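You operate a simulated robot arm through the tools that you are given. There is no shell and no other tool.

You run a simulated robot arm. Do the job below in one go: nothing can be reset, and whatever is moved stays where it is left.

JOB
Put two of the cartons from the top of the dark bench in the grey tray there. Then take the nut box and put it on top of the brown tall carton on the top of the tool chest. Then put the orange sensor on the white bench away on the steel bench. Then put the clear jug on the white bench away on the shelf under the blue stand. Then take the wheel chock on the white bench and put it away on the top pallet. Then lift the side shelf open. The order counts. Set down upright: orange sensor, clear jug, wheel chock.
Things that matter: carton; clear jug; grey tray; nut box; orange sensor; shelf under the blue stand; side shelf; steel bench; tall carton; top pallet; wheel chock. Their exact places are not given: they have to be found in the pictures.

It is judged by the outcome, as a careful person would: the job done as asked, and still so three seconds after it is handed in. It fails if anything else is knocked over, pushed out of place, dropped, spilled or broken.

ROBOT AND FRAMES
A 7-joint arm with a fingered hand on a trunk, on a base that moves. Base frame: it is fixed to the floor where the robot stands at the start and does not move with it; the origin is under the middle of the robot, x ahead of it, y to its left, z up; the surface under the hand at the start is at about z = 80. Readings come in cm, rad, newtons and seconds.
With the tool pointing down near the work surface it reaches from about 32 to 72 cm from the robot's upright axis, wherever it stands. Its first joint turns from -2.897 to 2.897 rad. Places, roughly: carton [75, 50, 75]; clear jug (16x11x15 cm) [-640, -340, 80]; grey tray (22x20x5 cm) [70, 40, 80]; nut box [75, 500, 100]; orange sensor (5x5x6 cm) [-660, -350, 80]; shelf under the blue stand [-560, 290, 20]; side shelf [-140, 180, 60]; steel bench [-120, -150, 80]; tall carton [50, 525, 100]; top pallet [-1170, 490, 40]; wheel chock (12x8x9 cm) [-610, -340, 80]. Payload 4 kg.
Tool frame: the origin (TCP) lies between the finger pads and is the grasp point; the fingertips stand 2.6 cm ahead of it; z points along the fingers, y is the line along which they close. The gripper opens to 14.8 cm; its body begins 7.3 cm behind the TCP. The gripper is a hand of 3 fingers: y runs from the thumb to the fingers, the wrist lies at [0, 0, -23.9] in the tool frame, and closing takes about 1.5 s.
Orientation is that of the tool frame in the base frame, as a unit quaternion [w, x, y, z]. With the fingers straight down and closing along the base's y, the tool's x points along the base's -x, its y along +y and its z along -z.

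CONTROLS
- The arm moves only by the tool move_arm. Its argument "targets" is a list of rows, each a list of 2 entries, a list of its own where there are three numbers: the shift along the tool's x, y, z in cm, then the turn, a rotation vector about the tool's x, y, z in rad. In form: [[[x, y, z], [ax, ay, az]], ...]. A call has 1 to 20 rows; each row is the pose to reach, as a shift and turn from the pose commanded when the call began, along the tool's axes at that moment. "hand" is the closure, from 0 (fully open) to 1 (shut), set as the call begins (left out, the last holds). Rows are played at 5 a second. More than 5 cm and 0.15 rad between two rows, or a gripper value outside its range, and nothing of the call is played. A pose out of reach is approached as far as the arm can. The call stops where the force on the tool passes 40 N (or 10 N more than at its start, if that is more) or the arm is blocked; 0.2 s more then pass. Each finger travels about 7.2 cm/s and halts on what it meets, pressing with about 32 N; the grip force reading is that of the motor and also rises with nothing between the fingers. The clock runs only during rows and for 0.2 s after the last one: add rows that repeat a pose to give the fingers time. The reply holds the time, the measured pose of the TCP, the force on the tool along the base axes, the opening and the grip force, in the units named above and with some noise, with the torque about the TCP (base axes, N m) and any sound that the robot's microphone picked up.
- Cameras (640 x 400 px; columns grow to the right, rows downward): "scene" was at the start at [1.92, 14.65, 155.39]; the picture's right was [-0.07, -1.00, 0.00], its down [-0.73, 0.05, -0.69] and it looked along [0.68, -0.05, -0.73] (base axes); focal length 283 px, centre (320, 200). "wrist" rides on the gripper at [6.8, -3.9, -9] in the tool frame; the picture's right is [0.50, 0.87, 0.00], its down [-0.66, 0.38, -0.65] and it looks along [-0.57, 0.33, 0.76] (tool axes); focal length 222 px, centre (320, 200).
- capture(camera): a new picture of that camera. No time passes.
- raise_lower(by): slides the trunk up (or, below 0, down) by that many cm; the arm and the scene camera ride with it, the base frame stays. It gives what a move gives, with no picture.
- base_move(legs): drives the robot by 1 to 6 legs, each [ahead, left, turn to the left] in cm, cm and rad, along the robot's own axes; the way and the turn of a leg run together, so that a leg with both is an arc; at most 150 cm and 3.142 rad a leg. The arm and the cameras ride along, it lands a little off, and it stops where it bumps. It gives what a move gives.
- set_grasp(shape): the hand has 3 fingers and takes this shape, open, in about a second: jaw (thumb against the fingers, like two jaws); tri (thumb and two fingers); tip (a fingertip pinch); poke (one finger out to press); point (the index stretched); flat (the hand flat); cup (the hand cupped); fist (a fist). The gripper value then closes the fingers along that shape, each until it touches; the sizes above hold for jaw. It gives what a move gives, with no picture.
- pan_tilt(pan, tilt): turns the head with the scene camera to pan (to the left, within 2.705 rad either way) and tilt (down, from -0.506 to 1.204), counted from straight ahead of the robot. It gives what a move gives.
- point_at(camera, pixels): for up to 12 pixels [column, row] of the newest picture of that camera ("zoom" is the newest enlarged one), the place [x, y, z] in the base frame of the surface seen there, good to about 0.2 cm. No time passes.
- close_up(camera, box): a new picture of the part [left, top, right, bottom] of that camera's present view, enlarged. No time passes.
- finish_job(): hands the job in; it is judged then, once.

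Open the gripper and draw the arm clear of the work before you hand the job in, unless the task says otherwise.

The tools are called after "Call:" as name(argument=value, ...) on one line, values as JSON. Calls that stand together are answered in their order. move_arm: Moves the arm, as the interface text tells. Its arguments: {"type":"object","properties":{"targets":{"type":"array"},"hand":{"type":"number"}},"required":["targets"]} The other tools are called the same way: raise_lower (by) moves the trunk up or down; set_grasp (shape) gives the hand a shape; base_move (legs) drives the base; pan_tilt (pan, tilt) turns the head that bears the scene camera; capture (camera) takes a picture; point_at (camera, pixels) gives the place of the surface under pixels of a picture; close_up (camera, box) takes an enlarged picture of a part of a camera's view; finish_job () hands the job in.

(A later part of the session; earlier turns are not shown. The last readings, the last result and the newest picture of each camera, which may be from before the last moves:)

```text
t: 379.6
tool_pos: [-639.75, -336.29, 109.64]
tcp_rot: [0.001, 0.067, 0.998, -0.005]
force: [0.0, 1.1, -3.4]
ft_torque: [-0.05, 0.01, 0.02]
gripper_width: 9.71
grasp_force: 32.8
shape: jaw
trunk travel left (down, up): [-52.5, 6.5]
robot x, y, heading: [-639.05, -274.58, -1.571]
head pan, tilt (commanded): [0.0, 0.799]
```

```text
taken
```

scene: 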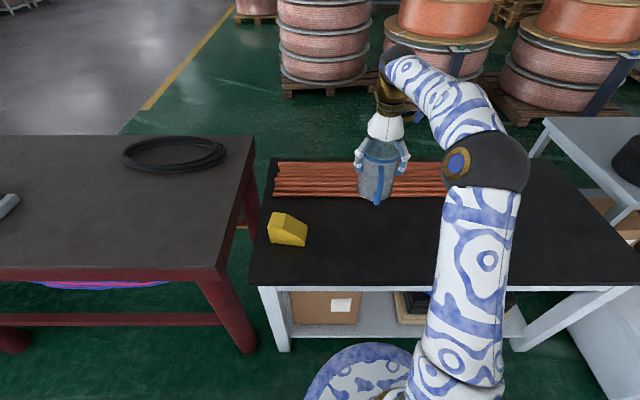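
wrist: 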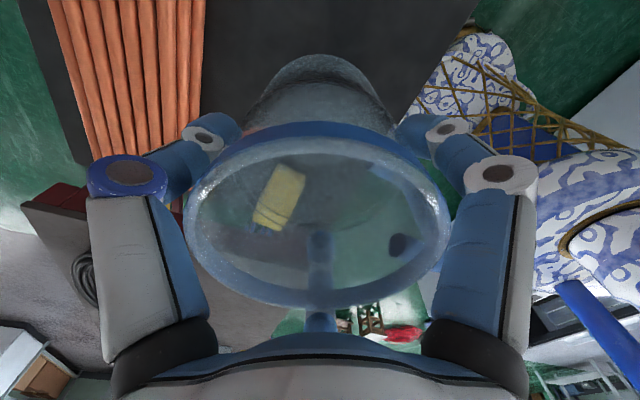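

The jug hangs straight (about 0.35 kg). I pull it back 15 cm, then back the base 15 cm away from the bench.

Call:
move_arm(targets=[[[0.5, 3.72, 0], [0, 0, 0]], [[1.0, 7.44, 0], [0, 0, 0]], [[1.5, 11.15, 0], [0, 0, 0]], [[2.0, 14.87, 0], [0, 0, 0]], [[2.0, 14.87, 0], [0, 0, 0]]])

Call:
base_move(legs=[[-14, 0, 0]])

Call:
move_arm(targets=[[[0, 0, 0], [0, 0, 0.14]], [[0, 0, 0], [0, 0, 0.28]], [[0, 0, 0], [0, 0, 0.42]], [[0, 0, 0], [0, 0, 0.56]], [[0, 0, 0], [0, 0, 0.7]], [[0, 0, 0], [0, 0, 0.84]], [[0, 0, 0], [0, 0, 0.98]], [[0, 0, 0], [0, 0, 1.12]], [[0, 0, 0], [0, 0, 1.26]], [[0, 0, 0], [0, 0, 1.4]], [[0, 0, 0], [0, 0, 1.54]], [[0, 0, 0], [0, 0, 1.54]]])

```text
t: 380.8
tool_pos: [-639.57, -321.21, 109.19]
tcp_rot: [0.002, 0.066, 0.998, -0.004]
force: [-0.1, 0.0, -3.9]
ft_torque: [-0.05, 0.02, 0.0]
gripper_width: 9.71
grasp_force: 32.3
shape: jaw
trunk travel left (down, up): [-52.5, 6.5]
robot x, y, heading: [-639.23, -274.43, -1.574]
head pan, tilt (commanded): [0.0, 0.799]
```

```text
t: 382.1
tool_pos: [-639.74, -307.23, 109.32]
tcp_rot: [0.001, 0.068, 0.998, -0.006]
force: [0.7, 0.1, -3.9]
ft_torque: [-0.03, 0.0, 0.02]
gripper_width: 9.7
grasp_force: 32.1
shape: jaw
trunk travel left (down, up): [-52.5, 6.5]
robot x, y, heading: [-638.86, -260.23, -1.574]
head pan, tilt (commanded): [0.0, 0.799]
```

```text
t: 384.7
tool_pos: [-639.72, -307.35, 109.35]
tcp_rot: [0.005, 0.743, 0.669, -0.002]
force: [0.0, 0.1, -3.3]
ft_torque: [-0.04, 0.02, -0.01]
gripper_width: 9.7
grasp_force: 32.1
shape: jaw
trunk travel left (down, up): [-52.5, 6.5]
robot x, y, heading: [-639.18, -260.42, -1.57]
head pan, tilt (commanded): [0.0, 0.799]
```

Half turned. I continue the turn by 1.465 rad so the thumb points toward me and the handle away.

Call:
move_arm(targets=[[[0, 0, 0], [0, 0, 0.14]], [[0, 0, 0], [0, 0, 0.28]], [[0, 0, 0], [0, 0, 0.42]], [[0, 0, 0], [0, 0, 0.56]], [[0, 0, 0], [0, 0, 0.7]], [[0, 0, 0], [0, 0, 0.84]], [[0, 0, 0], [0, 0, 0.98]], [[0, 0, 0], [0, 0, 1.12]], [[0, 0, 0], [0, 0, 1.26]], [[0, 0, 0], [0, 0, 1.4]], [[0, 0, 0], [0, 0, 1.465]], [[0, 0, 0], [0, 0, 1.465]]])

Call:
capture(camera="scene")

Call:
close_up(camera="scene", box=[320, 100, 480, 260])

```text
t: 387.3
tool_pos: [-639.61, -307.33, 109.29]
tcp_rot: [0.005, 1.0, 0.0, 0.001]
force: [0.7, 0.2, -3.5]
ft_torque: [0.04, -0.04, -0.02]
gripper_width: 9.72
grasp_force: 31.9
shape: jaw
trunk travel left (down, up): [-52.5, 6.5]
robot x, y, heading: [-639.2, -260.19, -1.57]
head pan, tilt (commanded): [0.0, 0.799]
```

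```text
taken
```

scene: 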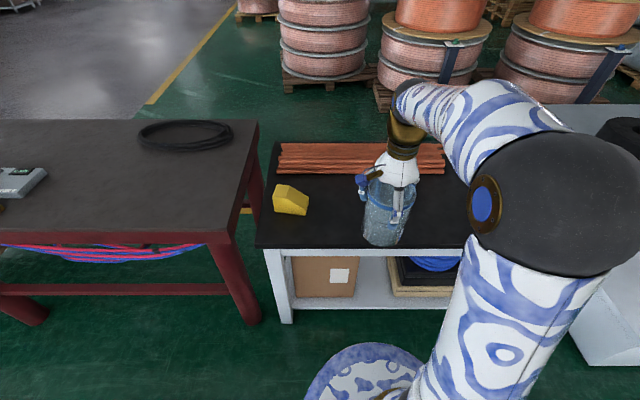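

```text
2.50 times, centred on (400, 180) of scene
```

zoom: 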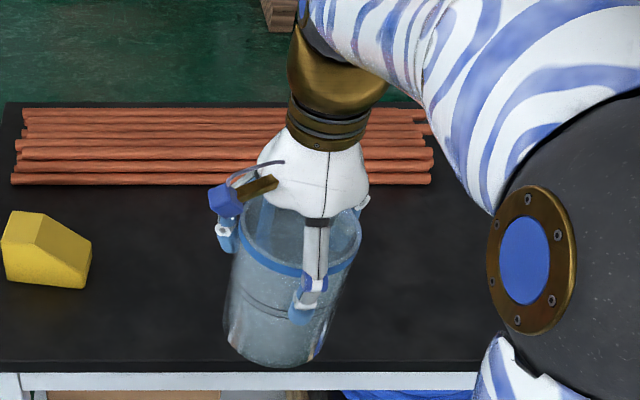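

The jug is held with thumb toward me. I now drive to the blue stand by the east gap: turn to face +x and go along y≈-262.

Call:
base_move(legs=[[0, 0, 1.571], [148, -1, 0], [70, 0, 0]])

```text
t: 401.9
tool_pos: [-373.95, -261.33, 109.37]
tcp_rot: [0.002, 0.709, 0.705, 0.003]
force: [0.7, -0.3, -2.6]
ft_torque: [0.01, 0.04, 0.02]
gripper_width: 9.71
grasp_force: 32.4
shape: jaw
trunk travel left (down, up): [-52.5, 6.5]
robot x, y, heading: [-420.88, -260.11, -0.013]
head pan, tilt (commanded): [0.0, 0.799]
```

Call:
base_move(legs=[[75.6, 0.8, 0]])

```text
t: 405.9
tool_pos: [-299.92, -262.39, 109.39]
tcp_rot: [0.002, 0.713, 0.701, 0.003]
force: [0.4, 0.4, -3.3]
ft_torque: [0.03, 0.04, -0.01]
gripper_width: 9.68
grasp_force: 31.9
shape: jaw
trunk travel left (down, up): [-52.5, 6.5]
robot x, y, heading: [-346.59, -260.76, -0.023]
head pan, tilt (commanded): [0.0, 0.799]
```

At (-346.6,-260.8) as wanted. I turn 0.52 and drive 102 cm through the gap, then turn to face +y.

Call:
base_move(legs=[[0, 0, 0.522], [102, 0, 0]])

```text
t: 412.7
tool_pos: [-215.88, -190.48, 109.17]
tcp_rot: [0.001, 0.511, 0.86, 0.004]
force: [1.0, -0.2, -2.9]
ft_torque: [-0.02, 0.07, 0.01]
gripper_width: 9.69
grasp_force: 32.1
shape: jaw
trunk travel left (down, up): [-52.5, 6.5]
robot x, y, heading: [-257.3, -212.17, 0.495]
head pan, tilt (commanded): [0.0, 0.799]
```

Through. I turn to face +y and drive north along x≈-257 to y≈170.

Call:
base_move(legs=[[0, 0, 1.076], [148, 0, 0], [148, 0, 0], [86, 0, 0]])

Call:
pan_tilt(pan=0.9, tilt=0.6)

Call:
capture(camera="scene")

```text
t: 434.0
tool_pos: [-255.61, 220.43, 109.17]
tcp_rot: [-0.001, 0.003, 1.0, 0.004]
force: [0.6, 0.2, -3.2]
ft_torque: [-0.06, -0.01, -0.02]
gripper_width: 9.69
grasp_force: 32.4
shape: jaw
trunk travel left (down, up): [-52.5, 6.5]
robot x, y, heading: [-256.57, 173.57, 1.564]
head pan, tilt (commanded): [0.0, 0.799]
```

```text
t: 435.2
tool_pos: [-255.58, 220.38, 109.25]
tcp_rot: [-0.001, 0.002, 1.0, 0.006]
force: [0.4, 0.1, -2.4]
ft_torque: [-0.04, -0.02, -0.01]
gripper_width: 9.68
grasp_force: 32.0
shape: jaw
trunk travel left (down, up): [-52.5, 6.5]
robot x, y, heading: [-256.48, 173.71, 1.562]
head pan, tilt (commanded): [0.901, 0.6]
```

```text
taken
```

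scene: 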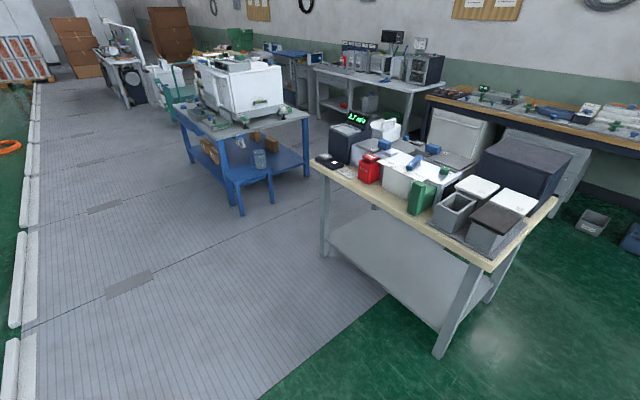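

The way west is free. I check the grey bench's near legs and the stand's legs.

Call:
point_at(camera="scene", pixels=[[440, 350], [325, 255], [490, 260], [315, 170], [240, 210], [272, 200], [192, 165], [225, 175], [250, 175], [130, 290], [310, 120], [40, 280]])

Call:
base_move(legs=[[0, 120, 0.008]])

Call:
pan_tilt(pan=0.7, tilt=0.7)

Call:
capture(camera="scene")

```text
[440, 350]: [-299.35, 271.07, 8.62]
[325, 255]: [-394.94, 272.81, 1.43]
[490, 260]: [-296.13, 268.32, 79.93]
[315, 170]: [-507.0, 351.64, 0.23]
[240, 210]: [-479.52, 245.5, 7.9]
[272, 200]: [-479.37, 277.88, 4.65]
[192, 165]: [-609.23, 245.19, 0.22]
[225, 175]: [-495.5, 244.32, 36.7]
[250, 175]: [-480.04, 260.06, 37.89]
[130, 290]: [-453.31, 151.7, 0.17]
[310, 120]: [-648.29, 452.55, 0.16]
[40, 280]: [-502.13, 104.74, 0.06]
```

```text
t: 441.3
tool_pos: [-375.08, 221.67, 109.27]
tcp_rot: [-0.002, 0.002, 1.0, 0.005]
force: [-0.8, -0.5, -2.8]
ft_torque: [-0.04, 0.0, 0.03]
gripper_width: 9.67
grasp_force: 31.7
shape: jaw
trunk travel left (down, up): [-52.5, 6.5]
robot x, y, heading: [-376.04, 174.51, 1.559]
head pan, tilt (commanded): [0.901, 0.6]
```

```text
t: 442.0
tool_pos: [-375.06, 221.47, 109.17]
tcp_rot: [-0.002, 0.002, 1.0, 0.006]
force: [0.7, -0.6, -3.0]
ft_torque: [-0.01, -0.01, 0.01]
gripper_width: 9.68
grasp_force: 31.3
shape: jaw
trunk travel left (down, up): [-52.5, 6.5]
robot x, y, heading: [-376.1, 174.17, 1.562]
head pan, tilt (commanded): [0.7, 0.7]
```

```text
taken
```

scene: 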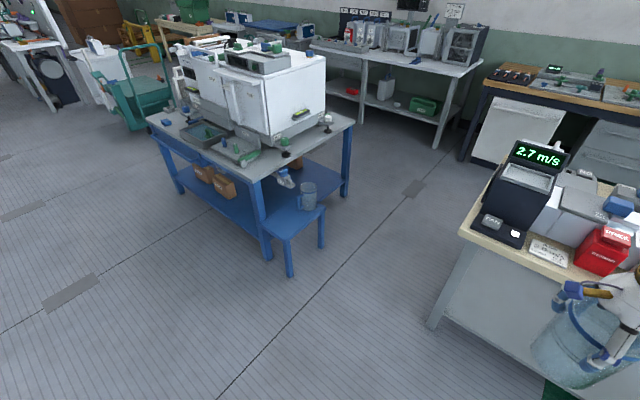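

I strafe on to x≈-525, in front of the free right part of the shelf.

Call:
base_move(legs=[[0, 147, 0.01]])

Call:
pan_tilt(pan=0.0, tilt=0.85)

Call:
capture(camera="scene")

```text
t: 449.3
tool_pos: [-524.41, 220.47, 109.24]
tcp_rot: [-0.001, -0.014, 1.0, 0.006]
force: [0.2, -0.2, -2.8]
ft_torque: [-0.05, 0.0, -0.01]
gripper_width: 9.68
grasp_force: 32.0
shape: jaw
trunk travel left (down, up): [-52.5, 6.5]
robot x, y, heading: [-524.16, 173.75, 1.59]
head pan, tilt (commanded): [0.7, 0.7]
```

```text
t: 450.4
tool_pos: [-524.51, 220.42, 109.26]
tcp_rot: [-0.001, -0.015, 1.0, 0.004]
force: [-0.2, 0.2, -4.4]
ft_torque: [-0.06, -0.02, -0.03]
gripper_width: 9.72
grasp_force: 31.9
shape: jaw
trunk travel left (down, up): [-52.5, 6.5]
robot x, y, heading: [-523.87, 173.65, 1.589]
head pan, tilt (commanded): [0.0, 0.85]
```

```text
taken
```

scene: 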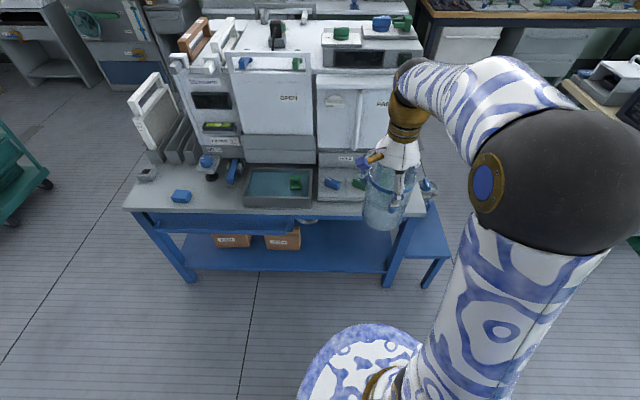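

I back off 12 cm, straighten the heading, and lower the trunk fully so the jug and camera come to shelf level.

Call:
base_move(legs=[[-12, 0, -0.018]])

Call:
raise_lower(by=-52.5)

Call:
pan_tilt(pan=0.15, tilt=0.6)

Call:
capture(camera="scene")

Call:
capture(camera="wrist")

```text
t: 451.6
tool_pos: [-523.45, 208.6, 109.29]
tcp_rot: [-0.001, -0.005, 1.0, 0.006]
force: [-0.4, -0.7, -2.5]
ft_torque: [-0.03, 0.03, 0.0]
gripper_width: 9.71
grasp_force: 31.4
shape: jaw
trunk travel left (down, up): [-52.5, 6.5]
robot x, y, heading: [-523.5, 161.12, 1.574]
head pan, tilt (commanded): [0.0, 0.85]
```

```text
refused: -52.5 is not a number from -40 to 40
```

```text
t: 452.4
tool_pos: [-523.45, 208.77, 109.25]
tcp_rot: [-0.001, -0.005, 1.0, 0.005]
force: [-1.0, 0.3, -4.3]
ft_torque: [-0.03, -0.03, -0.01]
gripper_width: 9.71
grasp_force: 32.4
shape: jaw
trunk travel left (down, up): [-52.5, 6.5]
robot x, y, heading: [-523.93, 161.59, 1.574]
head pan, tilt (commanded): [0.15, 0.6]
```

```text
taken
```

scene: 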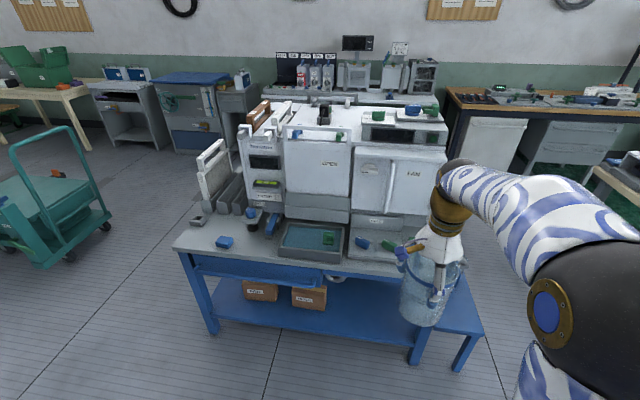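

```text
taken
```

wrist: 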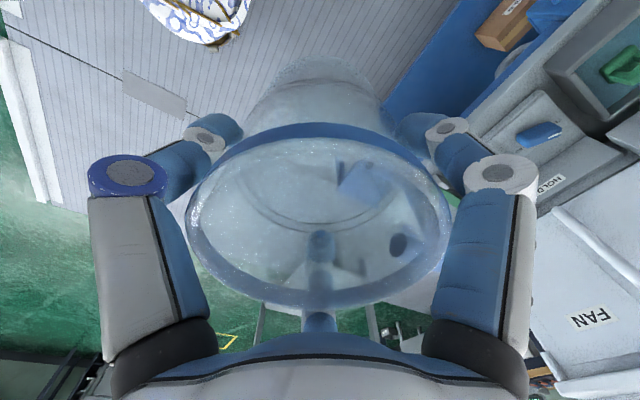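

The trunk goes at most 40 cm a call; I lower it in two steps (40 and 12).

Call:
raise_lower(by=-40)

Call:
pan_tilt(pan=0.1, tilt=0.7)

Call:
capture(camera="scene")

```text
t: 456.2
tool_pos: [-523.44, 208.69, 69.31]
tcp_rot: [-0.001, -0.004, 1.0, 0.005]
force: [-0.3, -0.2, -2.9]
ft_torque: [-0.05, -0.03, -0.02]
gripper_width: 9.71
grasp_force: 32.2
shape: jaw
trunk travel left (down, up): [-12.5, 46.5]
robot x, y, heading: [-523.86, 161.74, 1.577]
head pan, tilt (commanded): [0.15, 0.6]
```

```text
t: 456.9
tool_pos: [-523.49, 208.56, 69.35]
tcp_rot: [-0.001, -0.004, 1.0, 0.006]
force: [-0.2, -0.7, -3.1]
ft_torque: [-0.05, -0.01, 0.02]
gripper_width: 9.7
grasp_force: 31.7
shape: jaw
trunk travel left (down, up): [-12.5, 46.5]
robot x, y, heading: [-523.73, 161.61, 1.574]
head pan, tilt (commanded): [0.099, 0.7]
```

```text
taken
```

scene: 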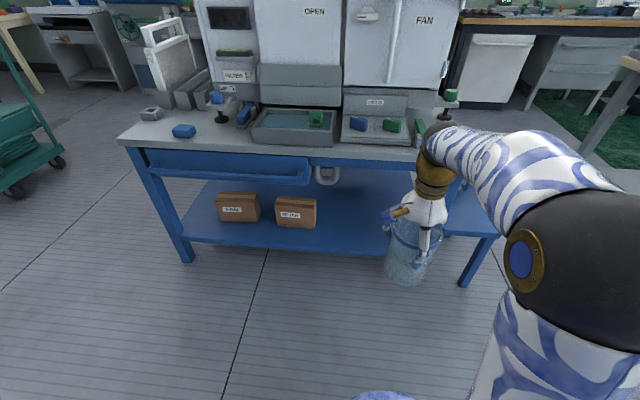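

I lower the last 12 cm, then bring the jug down to about 1.7 cm above shelf height in the free space before the stand.

Call:
raise_lower(by=-12)

Call:
move_arm(targets=[[[0, 0, 4], [0, 0, 0]], [[0, 0, 8], [0, 0, 0]], [[0, 0, 12], [0, 0, 0]], [[0, 0, 16], [0, 0, 0]], [[0, 0, 20], [0, 0, 0]], [[0, 0, 23.8], [0, 0, 0]], [[0, 0, 23.8], [0, 0, 0]]])

Call:
capture(camera="scene")

Call:
capture(camera="wrist")

```text
t: 458.4
tool_pos: [-523.45, 208.59, 57.36]
tcp_rot: [-0.001, -0.005, 1.0, 0.005]
force: [-0.8, 0.0, -3.6]
ft_torque: [-0.06, -0.01, -0.01]
gripper_width: 9.68
grasp_force: 32.4
shape: jaw
trunk travel left (down, up): [-0.5, 58.5]
robot x, y, heading: [-524.11, 161.73, 1.574]
head pan, tilt (commanded): [0.099, 0.7]
```

```text
t: 460.0
tool_pos: [-523.28, 208.95, 33.41]
tcp_rot: [-0.001, -0.004, 1.0, 0.006]
force: [-0.4, 0.0, -2.5]
ft_torque: [-0.03, 0.02, 0.02]
gripper_width: 9.71
grasp_force: 31.7
shape: jaw
trunk travel left (down, up): [-0.5, 58.5]
robot x, y, heading: [-523.44, 161.69, 1.579]
head pan, tilt (commanded): [0.099, 0.7]
```

```text
taken
```

scene: 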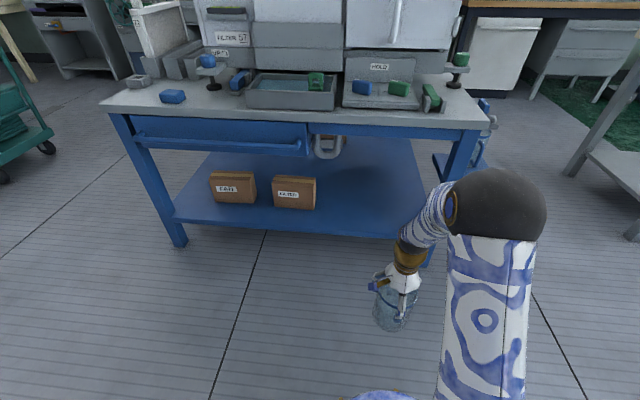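

```text
taken
```

wrist: 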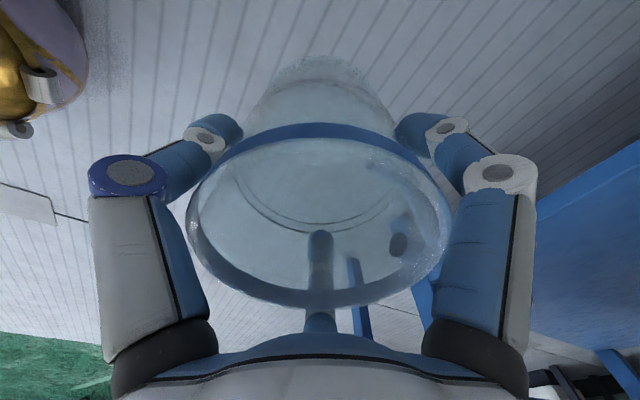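

I measure the elbow, forearm, wrist, and the stand's apron bottom, shelf front edge, right leg, boxes and the hanging clip.

Call:
point_at(camera="scene", pixels=[[495, 172], [500, 200], [435, 190], [425, 215], [410, 250], [405, 275], [400, 130], [400, 138], [460, 150], [400, 235], [315, 205], [330, 155]])

Call:
close_up(camera="scene", box=[280, 100, 520, 260])

Call:
point_at(camera="zoom", pixels=[[250, 360], [150, 350], [200, 250], [330, 200], [320, 85], [320, 98], [120, 125], [440, 140], [92, 240], [350, 280], [300, 140], [420, 70]])

```text
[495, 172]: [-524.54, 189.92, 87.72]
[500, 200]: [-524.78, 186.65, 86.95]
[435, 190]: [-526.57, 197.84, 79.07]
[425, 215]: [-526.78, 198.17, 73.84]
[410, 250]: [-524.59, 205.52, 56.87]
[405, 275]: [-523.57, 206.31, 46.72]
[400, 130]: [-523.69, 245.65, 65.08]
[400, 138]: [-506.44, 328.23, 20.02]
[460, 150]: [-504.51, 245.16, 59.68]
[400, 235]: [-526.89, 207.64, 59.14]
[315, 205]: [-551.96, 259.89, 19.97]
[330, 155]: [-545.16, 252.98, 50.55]
```

```text
2.50 times, centred on (400, 180) of scene
```

zoom: 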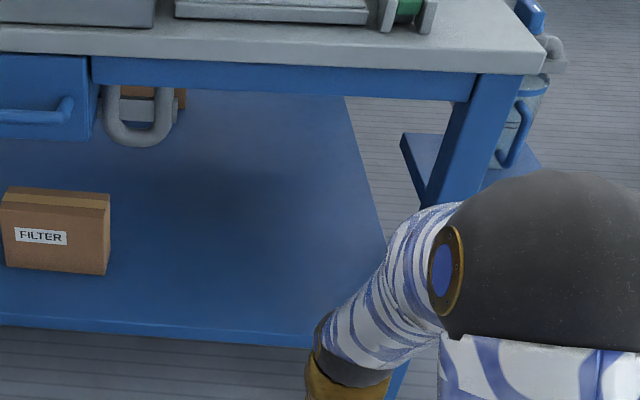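

```text
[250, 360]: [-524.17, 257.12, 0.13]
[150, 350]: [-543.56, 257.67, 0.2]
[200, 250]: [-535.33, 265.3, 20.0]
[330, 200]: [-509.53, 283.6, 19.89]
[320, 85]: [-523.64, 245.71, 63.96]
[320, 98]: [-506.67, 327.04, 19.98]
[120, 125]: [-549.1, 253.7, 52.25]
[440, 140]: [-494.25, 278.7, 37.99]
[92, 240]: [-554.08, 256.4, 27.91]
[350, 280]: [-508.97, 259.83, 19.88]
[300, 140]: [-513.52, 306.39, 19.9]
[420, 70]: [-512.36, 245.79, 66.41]
```

The elbow is up at z≈80 in this bent pose. I extend the arm forward 20 cm (still before the stand) and measure the forearm line at that reach.

Call:
move_arm(targets=[[[0, 4, 0], [0, 0, 0]], [[0, 8, 0], [0, 0, 0]], [[0, 12, 0], [0, 0, 0]], [[0, 16, 0], [0, 0, 0]], [[0, 20, 0], [0, 0, 0]], [[0, 20, 0], [0, 0, 0]]])

Call:
capture(camera="scene")

```text
t: 461.4
tool_pos: [-523.61, 228.93, 33.72]
tcp_rot: [-0.001, -0.004, 1.0, 0.004]
force: [-0.1, 0.3, -3.6]
ft_torque: [-0.05, 0.0, -0.02]
gripper_width: 9.69
grasp_force: 32.2
shape: jaw
trunk travel left (down, up): [-0.5, 58.5]
robot x, y, heading: [-523.31, 161.78, 1.569]
head pan, tilt (commanded): [0.099, 0.7]
```

```text
taken
```

scene: 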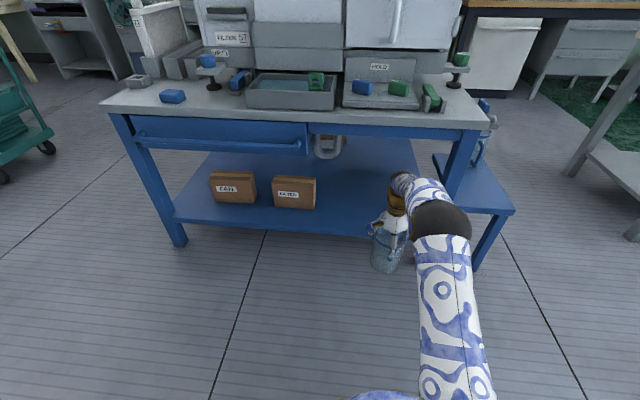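

Call:
close_up(camera="scene", box=[350, 140, 500, 290])

Call:
point_at(camera="scene", pixels=[[440, 202], [440, 220], [430, 183], [420, 180], [408, 175], [400, 172], [397, 180], [395, 200], [390, 220], [390, 245], [440, 260], [450, 330]])

```text
2.67 times, centred on (425, 215) of scene
```

zoom: 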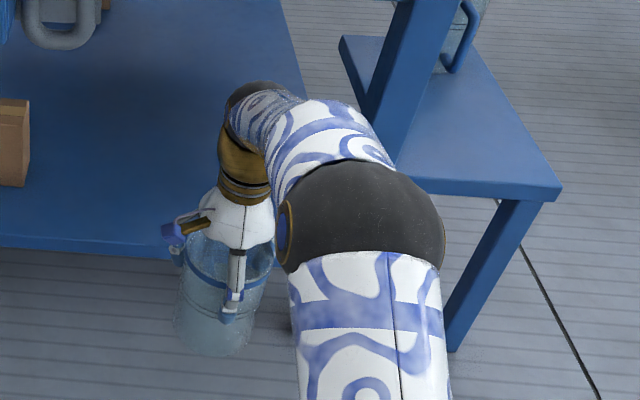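

```text
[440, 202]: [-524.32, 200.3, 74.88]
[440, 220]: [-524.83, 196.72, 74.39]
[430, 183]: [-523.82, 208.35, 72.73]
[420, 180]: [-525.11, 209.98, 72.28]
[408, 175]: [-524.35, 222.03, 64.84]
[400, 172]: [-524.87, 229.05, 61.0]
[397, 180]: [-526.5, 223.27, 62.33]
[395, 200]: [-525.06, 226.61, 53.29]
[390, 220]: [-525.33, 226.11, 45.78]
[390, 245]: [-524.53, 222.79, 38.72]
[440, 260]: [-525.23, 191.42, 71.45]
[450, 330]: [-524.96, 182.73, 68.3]
```

At this reach the forearm's top rises toward me; at full reach (~71 cm) it will lie flatter. I measure the shelf's front edge and the apron's depth to choose how deep the jug must go.

Call:
close_up(camera="scene", box=[290, 110, 410, 250])

Call:
point_at(camera="zoom", pixels=[[100, 330], [100, 340], [100, 350], [200, 335], [200, 345], [200, 352], [280, 350], [200, 325], [300, 70], [300, 78], [300, 84], [200, 80]])

```text
2.86 times, centred on (350, 180) of scene
```

zoom: 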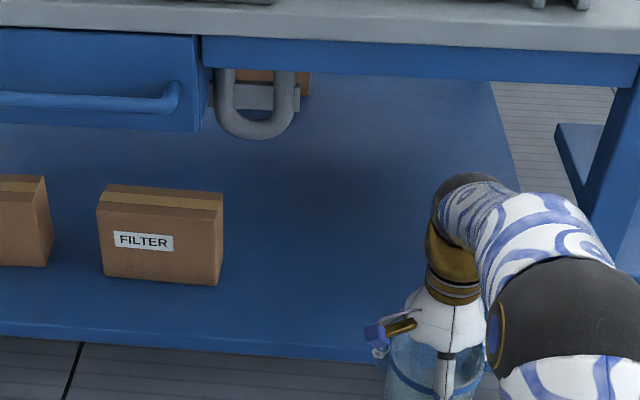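

```text
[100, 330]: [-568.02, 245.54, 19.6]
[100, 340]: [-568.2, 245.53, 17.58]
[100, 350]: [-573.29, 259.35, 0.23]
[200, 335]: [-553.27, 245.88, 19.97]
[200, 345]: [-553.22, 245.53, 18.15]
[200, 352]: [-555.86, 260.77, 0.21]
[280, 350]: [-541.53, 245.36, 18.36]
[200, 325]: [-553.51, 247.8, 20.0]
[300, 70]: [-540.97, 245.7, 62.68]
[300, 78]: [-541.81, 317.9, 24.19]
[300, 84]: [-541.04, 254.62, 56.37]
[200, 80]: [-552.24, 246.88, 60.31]
```

Shelf edge y≈245.5, apron bottom ≈62. I back off 6 cm, reach out to about 71 cm and lower to z≈32.3, to measure the true forearm height in that pose.

Call:
base_move(legs=[[-6, 0, 0]])

Call:
raise_lower(by=-0.5)

Call:
move_arm(targets=[[[0, 2, 0.5], [0, 0, 0]], [[0, 4, 0.9], [0, 0, 0]], [[0, 4, 0.9], [0, 0, 0]]])

Call:
close_up(camera="scene", box=[350, 140, 500, 290])

```text
t: 462.4
tool_pos: [-523.6, 223.16, 33.7]
tcp_rot: [-0.001, -0.004, 1.0, 0.004]
force: [0.0, -0.2, -3.3]
ft_torque: [-0.06, 0.03, -0.01]
gripper_width: 9.68
grasp_force: 32.2
shape: jaw
trunk travel left (down, up): [-0.5, 58.5]
robot x, y, heading: [-523.83, 155.68, 1.577]
head pan, tilt (commanded): [0.099, 0.7]
```

```text
t: 462.9
tool_pos: [-523.46, 223.18, 33.26]
tcp_rot: [-0.001, -0.004, 1.0, 0.004]
force: [-0.5, -0.7, -2.6]
ft_torque: [-0.06, -0.01, 0.01]
gripper_width: 9.69
grasp_force: 31.9
shape: jaw
trunk travel left (down, up): [0.0, 59.0]
robot x, y, heading: [-523.87, 156.37, 1.579]
head pan, tilt (commanded): [0.099, 0.7]
```

```text
t: 463.7
tool_pos: [-523.62, 227.13, 32.37]
tcp_rot: [-0.001, -0.005, 1.0, 0.005]
force: [0.2, -0.1, -3.7]
ft_torque: [-0.05, 0.03, 0.0]
gripper_width: 9.71
grasp_force: 31.8
shape: jaw
trunk travel left (down, up): [0.0, 59.0]
robot x, y, heading: [-523.79, 155.96, 1.57]
head pan, tilt (commanded): [0.099, 0.7]
```

```text
2.67 times, centred on (425, 215) of scene
```

zoom: 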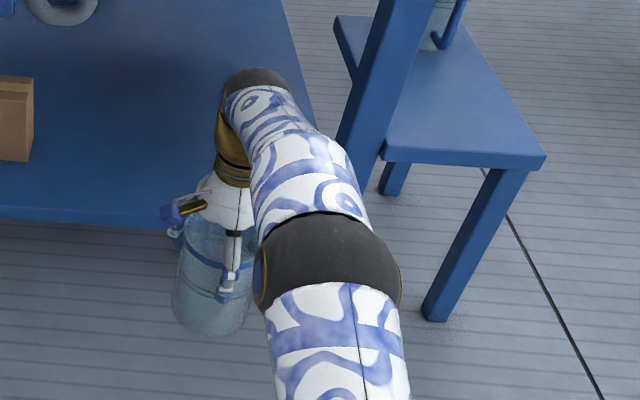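

Reached r≈71 cm. I read heights along the arm's top ridge.

Call:
point_at(camera="zoom", pixels=[[255, 72], [258, 82], [262, 92], [268, 105], [275, 118], [283, 130], [292, 145], [300, 160], [308, 178], [318, 205], [328, 230], [335, 260]])

```text
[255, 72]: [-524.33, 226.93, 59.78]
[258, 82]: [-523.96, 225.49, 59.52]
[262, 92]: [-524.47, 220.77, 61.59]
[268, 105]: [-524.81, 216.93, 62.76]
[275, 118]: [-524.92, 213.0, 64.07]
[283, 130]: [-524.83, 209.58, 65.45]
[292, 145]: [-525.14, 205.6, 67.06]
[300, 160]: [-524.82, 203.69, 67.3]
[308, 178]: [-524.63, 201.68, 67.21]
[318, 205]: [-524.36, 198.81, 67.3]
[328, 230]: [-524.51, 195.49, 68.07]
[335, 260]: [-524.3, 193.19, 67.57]
```

I zoom tightly on the apron's lower edge near x≈-525 to get its exact height.

Call:
close_up(camera="scene", box=[370, 110, 450, 160])

Call:
point_at(camera="zoom", pixels=[[200, 100], [200, 120], [200, 130], [200, 140], [200, 150], [200, 160], [200, 170], [200, 180], [100, 150], [100, 160], [100, 170], [300, 160]])

```text
8.00 times, centred on (410, 135) of scene
```

zoom: 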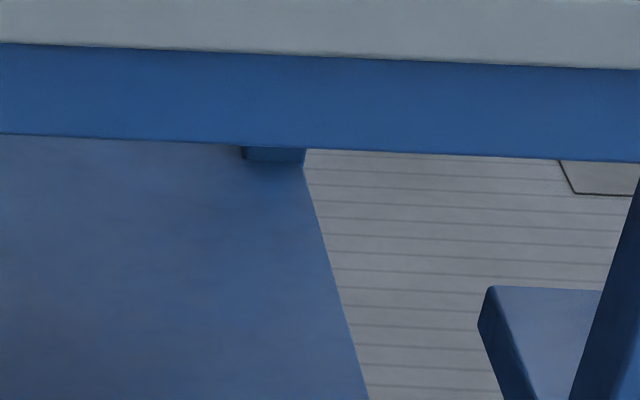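

```text
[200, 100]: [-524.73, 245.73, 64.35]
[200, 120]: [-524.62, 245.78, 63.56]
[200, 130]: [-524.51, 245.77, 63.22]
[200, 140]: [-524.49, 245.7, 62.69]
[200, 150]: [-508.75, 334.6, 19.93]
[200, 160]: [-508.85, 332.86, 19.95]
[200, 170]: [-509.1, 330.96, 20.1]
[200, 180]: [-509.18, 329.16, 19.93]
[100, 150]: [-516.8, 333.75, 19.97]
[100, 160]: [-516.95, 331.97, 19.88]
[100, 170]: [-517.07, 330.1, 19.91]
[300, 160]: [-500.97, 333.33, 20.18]
```

Apron bottom is z≈62.4; with TCP at z≈32.15 and y≈252 the forearm passes about 1 cm below it and the jug 0.6 cm above the shelf. I trim the height by 0.2 and drive 20 cm in.

Call:
move_arm(targets=[[[0, 0, 0.2], [0, 0, 0]], [[0, 0, 0.2], [0, 0, 0]]])

Call:
base_move(legs=[[10, 0, 0]])

Call:
capture(camera="scene")

Call:
close_up(camera="scene", box=[330, 110, 480, 260])

```text
t: 464.3
tool_pos: [-523.61, 227.18, 32.09]
tcp_rot: [-0.001, -0.005, 1.0, 0.006]
force: [0.9, 0.4, -2.9]
ft_torque: [-0.01, 0.01, -0.01]
gripper_width: 9.67
grasp_force: 31.8
shape: jaw
trunk travel left (down, up): [0.0, 59.0]
robot x, y, heading: [-524.04, 155.96, 1.571]
head pan, tilt (commanded): [0.099, 0.7]
```

```text
t: 465.4
tool_pos: [-523.52, 237.25, 32.12]
tcp_rot: [-0.001, -0.005, 1.0, 0.004]
force: [-0.7, 0.2, -3.7]
ft_torque: [0.01, 0.03, -0.01]
gripper_width: 9.66
grasp_force: 31.8
shape: jaw
trunk travel left (down, up): [0.0, 59.0]
robot x, y, heading: [-523.97, 166.01, 1.573]
head pan, tilt (commanded): [0.099, 0.7]
```

```text
taken
```

scene: 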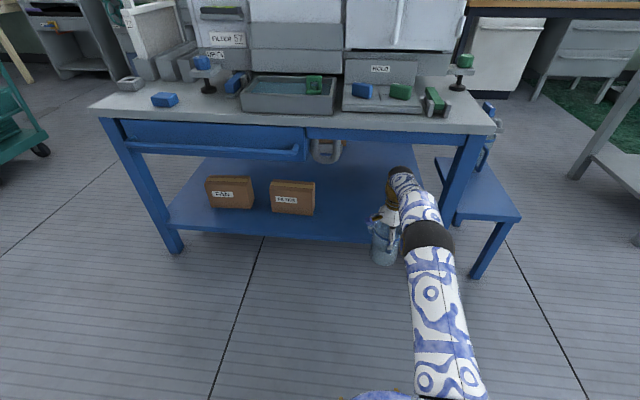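

```text
2.67 times, centred on (405, 185) of scene
```

zoom: 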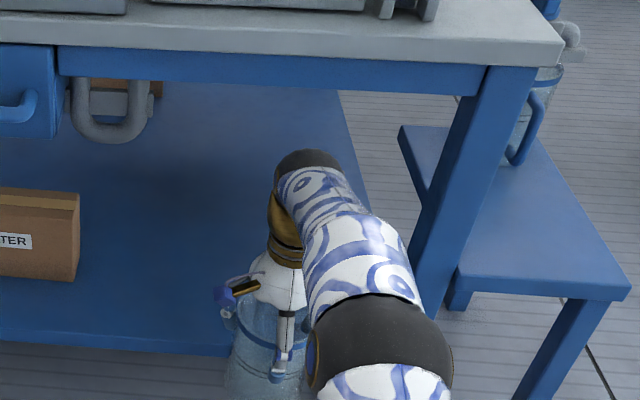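

No contact; the handle's end is already over the shelf. I drive 8 cm more and check.

Call:
base_move(legs=[[8, 0, 0]])

Call:
close_up(camera="scene", box=[330, 110, 480, 260])

```text
t: 466.5
tool_pos: [-523.58, 245.18, 32.15]
tcp_rot: [-0.001, -0.004, 1.0, 0.005]
force: [0.3, -0.5, -2.7]
ft_torque: [-0.04, 0.01, 0.0]
gripper_width: 9.68
grasp_force: 32.5
shape: jaw
trunk travel left (down, up): [0.0, 59.0]
robot x, y, heading: [-524.12, 173.93, 1.576]
head pan, tilt (commanded): [0.099, 0.7]
```

```text
2.67 times, centred on (405, 185) of scene
```

zoom: 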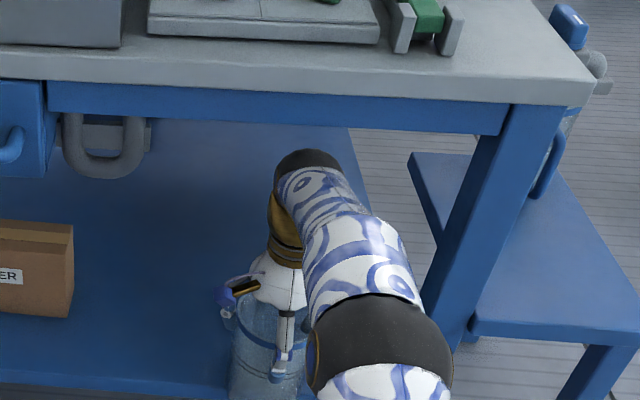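

Still free. I drive the last 6.8 cm in two small steps.

Call:
base_move(legs=[[3.5, 0, 0]])

Call:
base_move(legs=[[3.3, 0, 0]])

Call:
capture(camera="scene")

Call:
close_up(camera="scene", box=[330, 110, 480, 260])

```text
t: 467.4
tool_pos: [-523.58, 248.74, 32.2]
tcp_rot: [-0.001, -0.004, 1.0, 0.005]
force: [-0.1, -0.1, -3.3]
ft_torque: [-0.02, 0.01, -0.03]
gripper_width: 9.67
grasp_force: 32.3
shape: jaw
trunk travel left (down, up): [0.0, 59.0]
robot x, y, heading: [-524.04, 177.2, 1.571]
head pan, tilt (commanded): [0.099, 0.7]
```

```text
t: 468.2
tool_pos: [-523.7, 252.01, 32.23]
tcp_rot: [-0.001, -0.006, 1.0, 0.004]
force: [0.5, -0.8, -3.2]
ft_torque: [-0.02, 0.0, 0.01]
gripper_width: 9.66
grasp_force: 31.5
shape: jaw
trunk travel left (down, up): [0.0, 59.0]
robot x, y, heading: [-524.11, 180.79, 1.574]
head pan, tilt (commanded): [0.099, 0.7]
```

```text
taken
```

scene: 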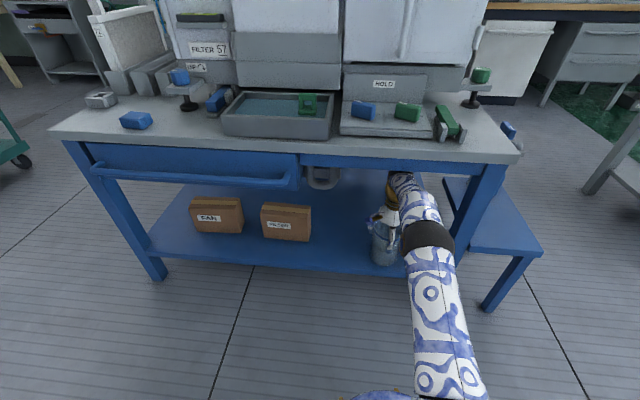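

```text
2.67 times, centred on (405, 185) of scene
```

zoom: 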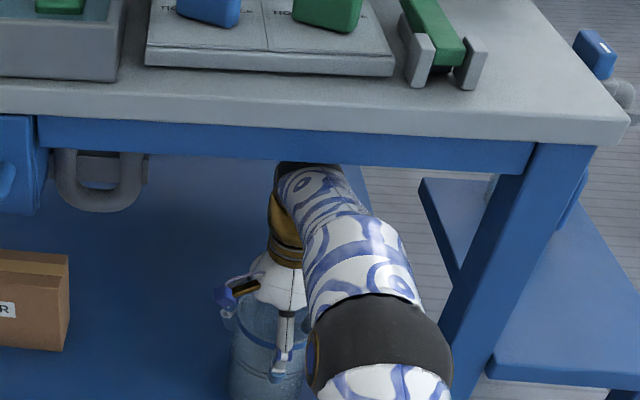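

The jug is over the shelf with its near side about 1.5 cm inside the edge. I lower it slowly until it touches.

Call:
move_arm(targets=[[[0, 0, 0.25], [0, 0, 0]], [[0, 0, 0.5], [0, 0, 0]], [[0, 0, 0.5], [0, 0, 0]]])

Call:
move_arm(targets=[[[0, 0, 0.1], [0, 0, 0]], [[0, 0, 0.2], [0, 0, 0]], [[0, 0, 0.2], [0, 0, 0]]])

```text
t: 469.0
tool_pos: [-523.7, 251.94, 31.45]
tcp_rot: [-0.001, -0.005, 1.0, 0.004]
force: [-0.2, 0.2, -3.0]
ft_torque: [-0.03, 0.02, -0.01]
gripper_width: 9.69
grasp_force: 31.9
shape: jaw
trunk travel left (down, up): [0.0, 59.0]
robot x, y, heading: [-523.89, 180.97, 1.577]
head pan, tilt (commanded): [0.099, 0.7]
```

```text
t: 469.8
tool_pos: [-523.72, 251.95, 31.55]
tcp_rot: [-0.001, -0.005, 1.0, 0.006]
force: [0.5, 0.9, 2.7]
ft_torque: [-0.25, -0.04, 0.04]
gripper_width: 9.68
grasp_force: 31.7
shape: jaw
trunk travel left (down, up): [0.0, 59.0]
robot x, y, heading: [-523.44, 180.91, 1.575]
head pan, tilt (commanded): [0.099, 0.7]
```

The jug now rests on the shelf (force changed sign). I open the hand fully and look.

Call:
move_arm(targets=[[[0, 0, 0], [0, 0, 0]], [[0, 0, 0], [0, 0, 0]], [[0, 0, 0], [0, 0, 0]], [[0, 0, 0], [0, 0, 0]], [[0, 0, 0], [0, 0, 0]]], hand=0)

Call:
capture(camera="wrist")

Call:
capture(camera="scene")

```text
t: 471.0
tool_pos: [-523.76, 251.94, 31.42]
tcp_rot: [-0.002, -0.005, 1.0, 0.005]
force: [-0.4, -0.2, 0.4]
ft_torque: [0.01, 0.01, 0.01]
gripper_width: 14.77
grasp_force: 0.1
shape: jaw
trunk travel left (down, up): [0.0, 59.0]
robot x, y, heading: [-523.7, 181.0, 1.576]
head pan, tilt (commanded): [0.099, 0.7]
```

```text
taken
```

wrist: 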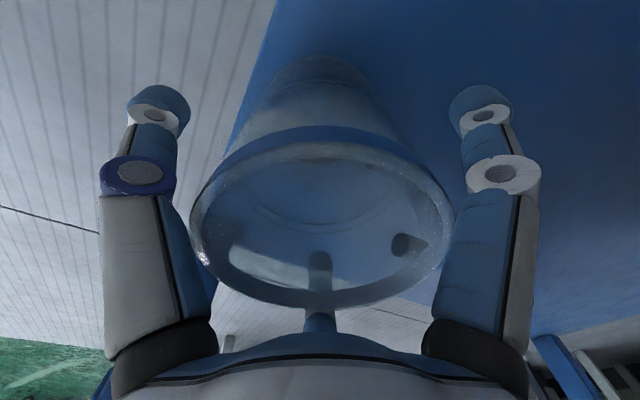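

```text
taken
```

scene: 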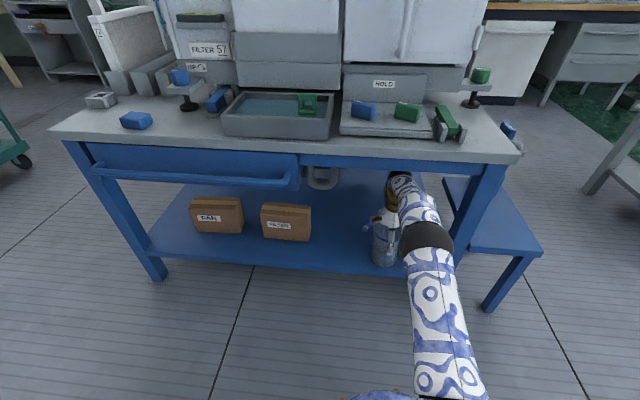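

The jug stands on the shelf. Before withdrawing I check how close the fingers' links are to the rim, by measuring points on them.

Call:
point_at(camera="wrist", pixels=[[480, 105], [505, 175], [470, 215], [462, 250], [450, 290], [455, 215], [445, 230], [200, 235], [185, 215], [192, 260], [320, 300], [320, 320]])

```text
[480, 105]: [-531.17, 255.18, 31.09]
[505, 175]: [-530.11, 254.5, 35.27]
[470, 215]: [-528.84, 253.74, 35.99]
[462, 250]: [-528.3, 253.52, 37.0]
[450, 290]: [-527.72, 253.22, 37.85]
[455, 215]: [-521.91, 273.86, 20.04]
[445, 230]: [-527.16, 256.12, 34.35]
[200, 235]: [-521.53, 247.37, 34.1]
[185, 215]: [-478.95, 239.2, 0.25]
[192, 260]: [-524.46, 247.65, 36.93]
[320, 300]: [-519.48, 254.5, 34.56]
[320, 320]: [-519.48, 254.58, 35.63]
```

Finger links are wider lower down, so I first raise the hand 1.1 cm (still under the apron), then withdraw straight back in small steps.

Call:
move_arm(targets=[[[0, 0, -0.6], [0, 0, 0]], [[0, 0, -1.1], [0, 0, 0]], [[0, 0, -1.1], [0, 0, 0]]])

Call:
capture(camera="wrist")

```text
t: 471.8
tool_pos: [-523.65, 252.04, 32.47]
tcp_rot: [-0.001, -0.005, 1.0, 0.006]
force: [-0.2, -0.2, 0.8]
ft_torque: [-0.02, -0.01, -0.01]
gripper_width: 14.77
grasp_force: 0.0
shape: jaw
trunk travel left (down, up): [0.0, 59.0]
robot x, y, heading: [-524.04, 180.57, 1.577]
head pan, tilt (commanded): [0.099, 0.7]
```

```text
taken
```

wrist: 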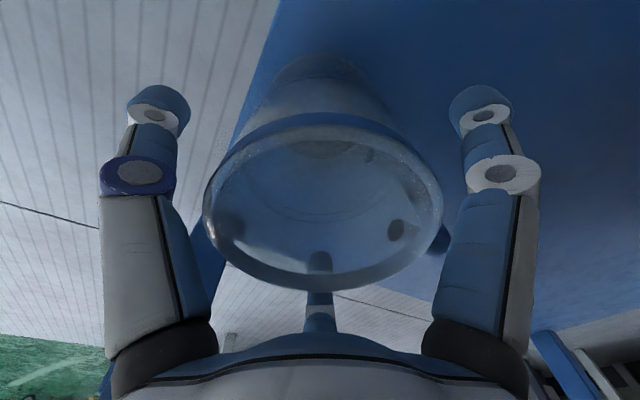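

Clear of the rim now. I withdraw 4 cm first and check the jug has not moved.

Call:
move_arm(targets=[[[0.01, -1, 0], [0, 0, 0]], [[0.02, -2, 0], [0, 0, 0]], [[0.03, -3, 0], [0, 0, 0]], [[0.04, -4, 0], [0, 0, 0]], [[0.04, -4, 0], [0, 0, 0]]])

Call:
capture(camera="wrist")

Call:
point_at(camera="wrist", pixels=[[440, 200], [300, 300], [210, 200], [320, 120]])

```text
t: 473.0
tool_pos: [-523.68, 248.06, 32.51]
tcp_rot: [-0.001, -0.005, 1.0, 0.004]
force: [0.5, 0.2, 0.0]
ft_torque: [0.02, -0.02, -0.01]
gripper_width: 14.8
grasp_force: 0.0
shape: jaw
trunk travel left (down, up): [0.0, 59.0]
robot x, y, heading: [-523.96, 180.99, 1.579]
head pan, tilt (commanded): [0.099, 0.7]
```

```text
taken
```

wrist: 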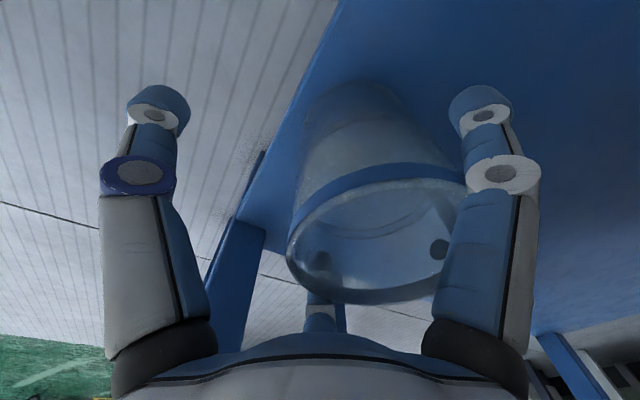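

```text
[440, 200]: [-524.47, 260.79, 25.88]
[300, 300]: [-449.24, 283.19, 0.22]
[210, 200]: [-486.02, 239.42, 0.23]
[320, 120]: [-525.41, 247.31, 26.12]
```

No contact at the narrowest point. I withdraw 10 cm further.

Call:
move_arm(targets=[[[0.01, -1, 0], [0, 0, 0]], [[0.02, -2, 0], [0, 0, 0]], [[0.03, -3, 0], [0, 0, 0]], [[0.05, -5, 0], [0, 0, 0]], [[0.07, -7, 0], [0, 0, 0]], [[0.1, -10, 0], [0, 0, 0]], [[0.1, -10, 0], [0, 0, 0]]])

Call:
capture(camera="wrist")

Call:
capture(camera="scene")

```text
t: 474.6
tool_pos: [-523.67, 237.97, 32.37]
tcp_rot: [0.0, -0.004, 1.0, 0.004]
force: [-0.1, 0.2, 0.2]
ft_torque: [0.02, 0.01, -0.01]
gripper_width: 14.81
grasp_force: 0.1
shape: jaw
trunk travel left (down, up): [0.0, 59.0]
robot x, y, heading: [-523.82, 180.36, 1.58]
head pan, tilt (commanded): [0.099, 0.7]
```

```text
taken
```

wrist: 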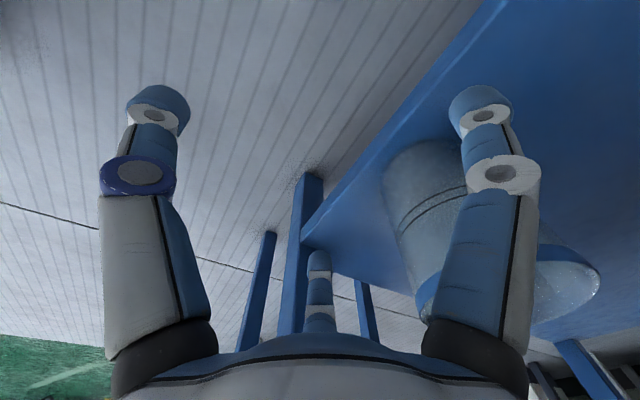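

```text
taken
```

scene: 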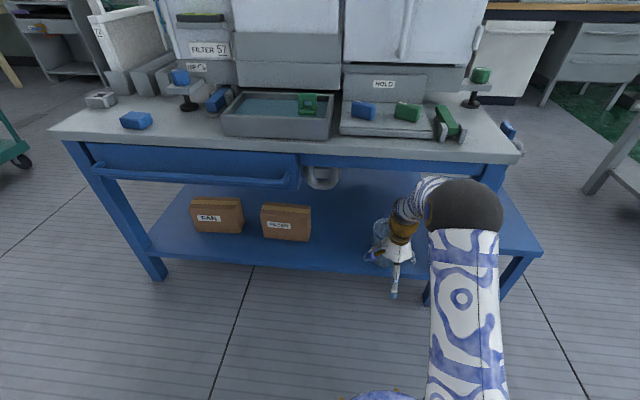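

The hand is out and the jug still stands. I back off 25 cm and inspect the jug.

Call:
base_move(legs=[[-25, 0, 0]])

Call:
raise_lower(by=20)

Call:
pan_tilt(pan=0.1, tilt=0.6)

Call:
close_up(camera="scene", box=[240, 80, 500, 260])

```text
t: 476.4
tool_pos: [-523.73, 213.1, 32.39]
tcp_rot: [-0.001, -0.005, 1.0, 0.005]
force: [0.0, -0.8, 0.1]
ft_torque: [0.01, -0.01, 0.03]
gripper_width: 14.79
grasp_force: 0.1
shape: jaw
trunk travel left (down, up): [0.0, 59.0]
robot x, y, heading: [-524.1, 155.53, 1.576]
head pan, tilt (commanded): [0.099, 0.7]
```

```text
t: 478.6
tool_pos: [-523.76, 213.13, 52.45]
tcp_rot: [-0.001, -0.006, 1.0, 0.004]
force: [0.3, 0.1, 0.3]
ft_torque: [-0.01, 0.0, 0.0]
gripper_width: 14.77
grasp_force: 0.1
shape: jaw
trunk travel left (down, up): [-20.0, 39.0]
robot x, y, heading: [-523.79, 156.05, 1.58]
head pan, tilt (commanded): [0.099, 0.7]
```

```text
t: 479.3
tool_pos: [-523.71, 213.03, 52.41]
tcp_rot: [-0.001, -0.006, 1.0, 0.004]
force: [-0.3, -0.4, 0.3]
ft_torque: [0.01, -0.01, 0.04]
gripper_width: 14.8
grasp_force: 0.1
shape: jaw
trunk travel left (down, up): [-20.0, 39.0]
robot x, y, heading: [-524.11, 156.02, 1.573]
head pan, tilt (commanded): [0.099, 0.6]
```

```text
2.22 times, centred on (370, 170) of scene
```

zoom: 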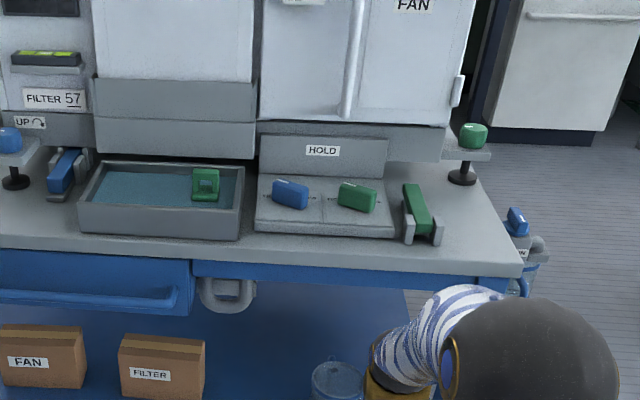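

The jug is upright on the shelf. I raise the trunk back up, tuck the arm, and start back toward the white bench for the chock.

Call:
raise_lower(by=32.5)

Call:
move_arm(targets=[[[0, -2, -4], [0, 0, 0]], [[0, -4, -8], [0, 0, 0]], [[0, -6, -12], [0, 0, 0]], [[0, -8, -16], [0, 0, 0]], [[0, -10, -20], [0, 0, 0]]])

Call:
base_move(legs=[[15, -133, 0], [0, -134, 0]])

```text
t: 482.5
tool_pos: [-523.79, 213.08, 84.97]
tcp_rot: [0.0, -0.006, 1.0, 0.005]
force: [0.2, -0.7, 0.4]
ft_torque: [0.03, 0.05, 0.02]
gripper_width: 14.8
grasp_force: 0.0
shape: jaw
trunk travel left (down, up): [-52.5, 6.5]
robot x, y, heading: [-523.9, 156.04, 1.577]
head pan, tilt (commanded): [0.099, 0.6]
```

```text
t: 483.7
tool_pos: [-523.49, 202.93, 104.99]
tcp_rot: [-0.002, -0.007, 1.0, 0.005]
force: [0.7, 0.5, -0.6]
ft_torque: [0.0, 0.01, 0.01]
gripper_width: 14.77
grasp_force: 0.1
shape: jaw
trunk travel left (down, up): [-52.5, 6.5]
robot x, y, heading: [-523.77, 155.59, 1.583]
head pan, tilt (commanded): [0.099, 0.6]
```

```text
t: 496.7
tool_pos: [-257.87, 221.99, 105.04]
tcp_rot: [0.0, -0.018, 1.0, 0.005]
force: [-0.6, -0.3, -0.1]
ft_torque: [0.05, 0.01, -0.03]
gripper_width: 14.79
grasp_force: 0.0
shape: jaw
trunk travel left (down, up): [-52.5, 6.5]
robot x, y, heading: [-256.94, 175.3, 1.601]
head pan, tilt (commanded): [0.099, 0.6]
```

Call:
base_move(legs=[[0, 0, -0.03], [-148, 0, 0], [-148, 0, 0], [-91, 0, 0]])

```text
t: 515.8
tool_pos: [-261.22, -167.17, 104.94]
tcp_rot: [-0.001, 0.011, 1.0, 0.005]
force: [0.0, -0.4, -0.1]
ft_torque: [0.02, -0.02, 0.0]
gripper_width: 14.81
grasp_force: 0.1
shape: jaw
trunk travel left (down, up): [-52.5, 6.5]
robot x, y, heading: [-263.13, -213.95, 1.546]
head pan, tilt (commanded): [0.099, 0.6]
```

At (-263,-214). I turn to aim at (-342,-262) through the gap and drive 92 cm.

Call:
base_move(legs=[[0, 0, 2.142], [92.4, 0, 0]])

```text
t: 525.7
tool_pos: [-384.09, -282.33, 104.89]
tcp_rot: [0.004, 0.865, -0.502, -0.001]
force: [0.1, -0.2, 0.9]
ft_torque: [-0.02, -0.02, 0.02]
gripper_width: 14.77
grasp_force: 0.2
shape: jaw
trunk travel left (down, up): [-52.5, 6.5]
robot x, y, heading: [-342.94, -259.45, -2.623]
head pan, tilt (commanded): [0.099, 0.6]
```

Call:
base_move(legs=[[0, 0, -0.518], [80, 1, 0], [148, 1, 0], [49, 0, 0]])

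```text
t: 540.8
tool_pos: [-665.91, -262.86, 104.92]
tcp_rot: [0.004, 0.711, -0.704, -0.002]
force: [-0.5, 0.4, 0.9]
ft_torque: [-0.05, 0.03, -0.03]
gripper_width: 14.79
grasp_force: 0.1
shape: jaw
trunk travel left (down, up): [-52.5, 6.5]
robot x, y, heading: [-618.9, -263.46, -3.135]
head pan, tilt (commanded): [0.099, 0.6]
```

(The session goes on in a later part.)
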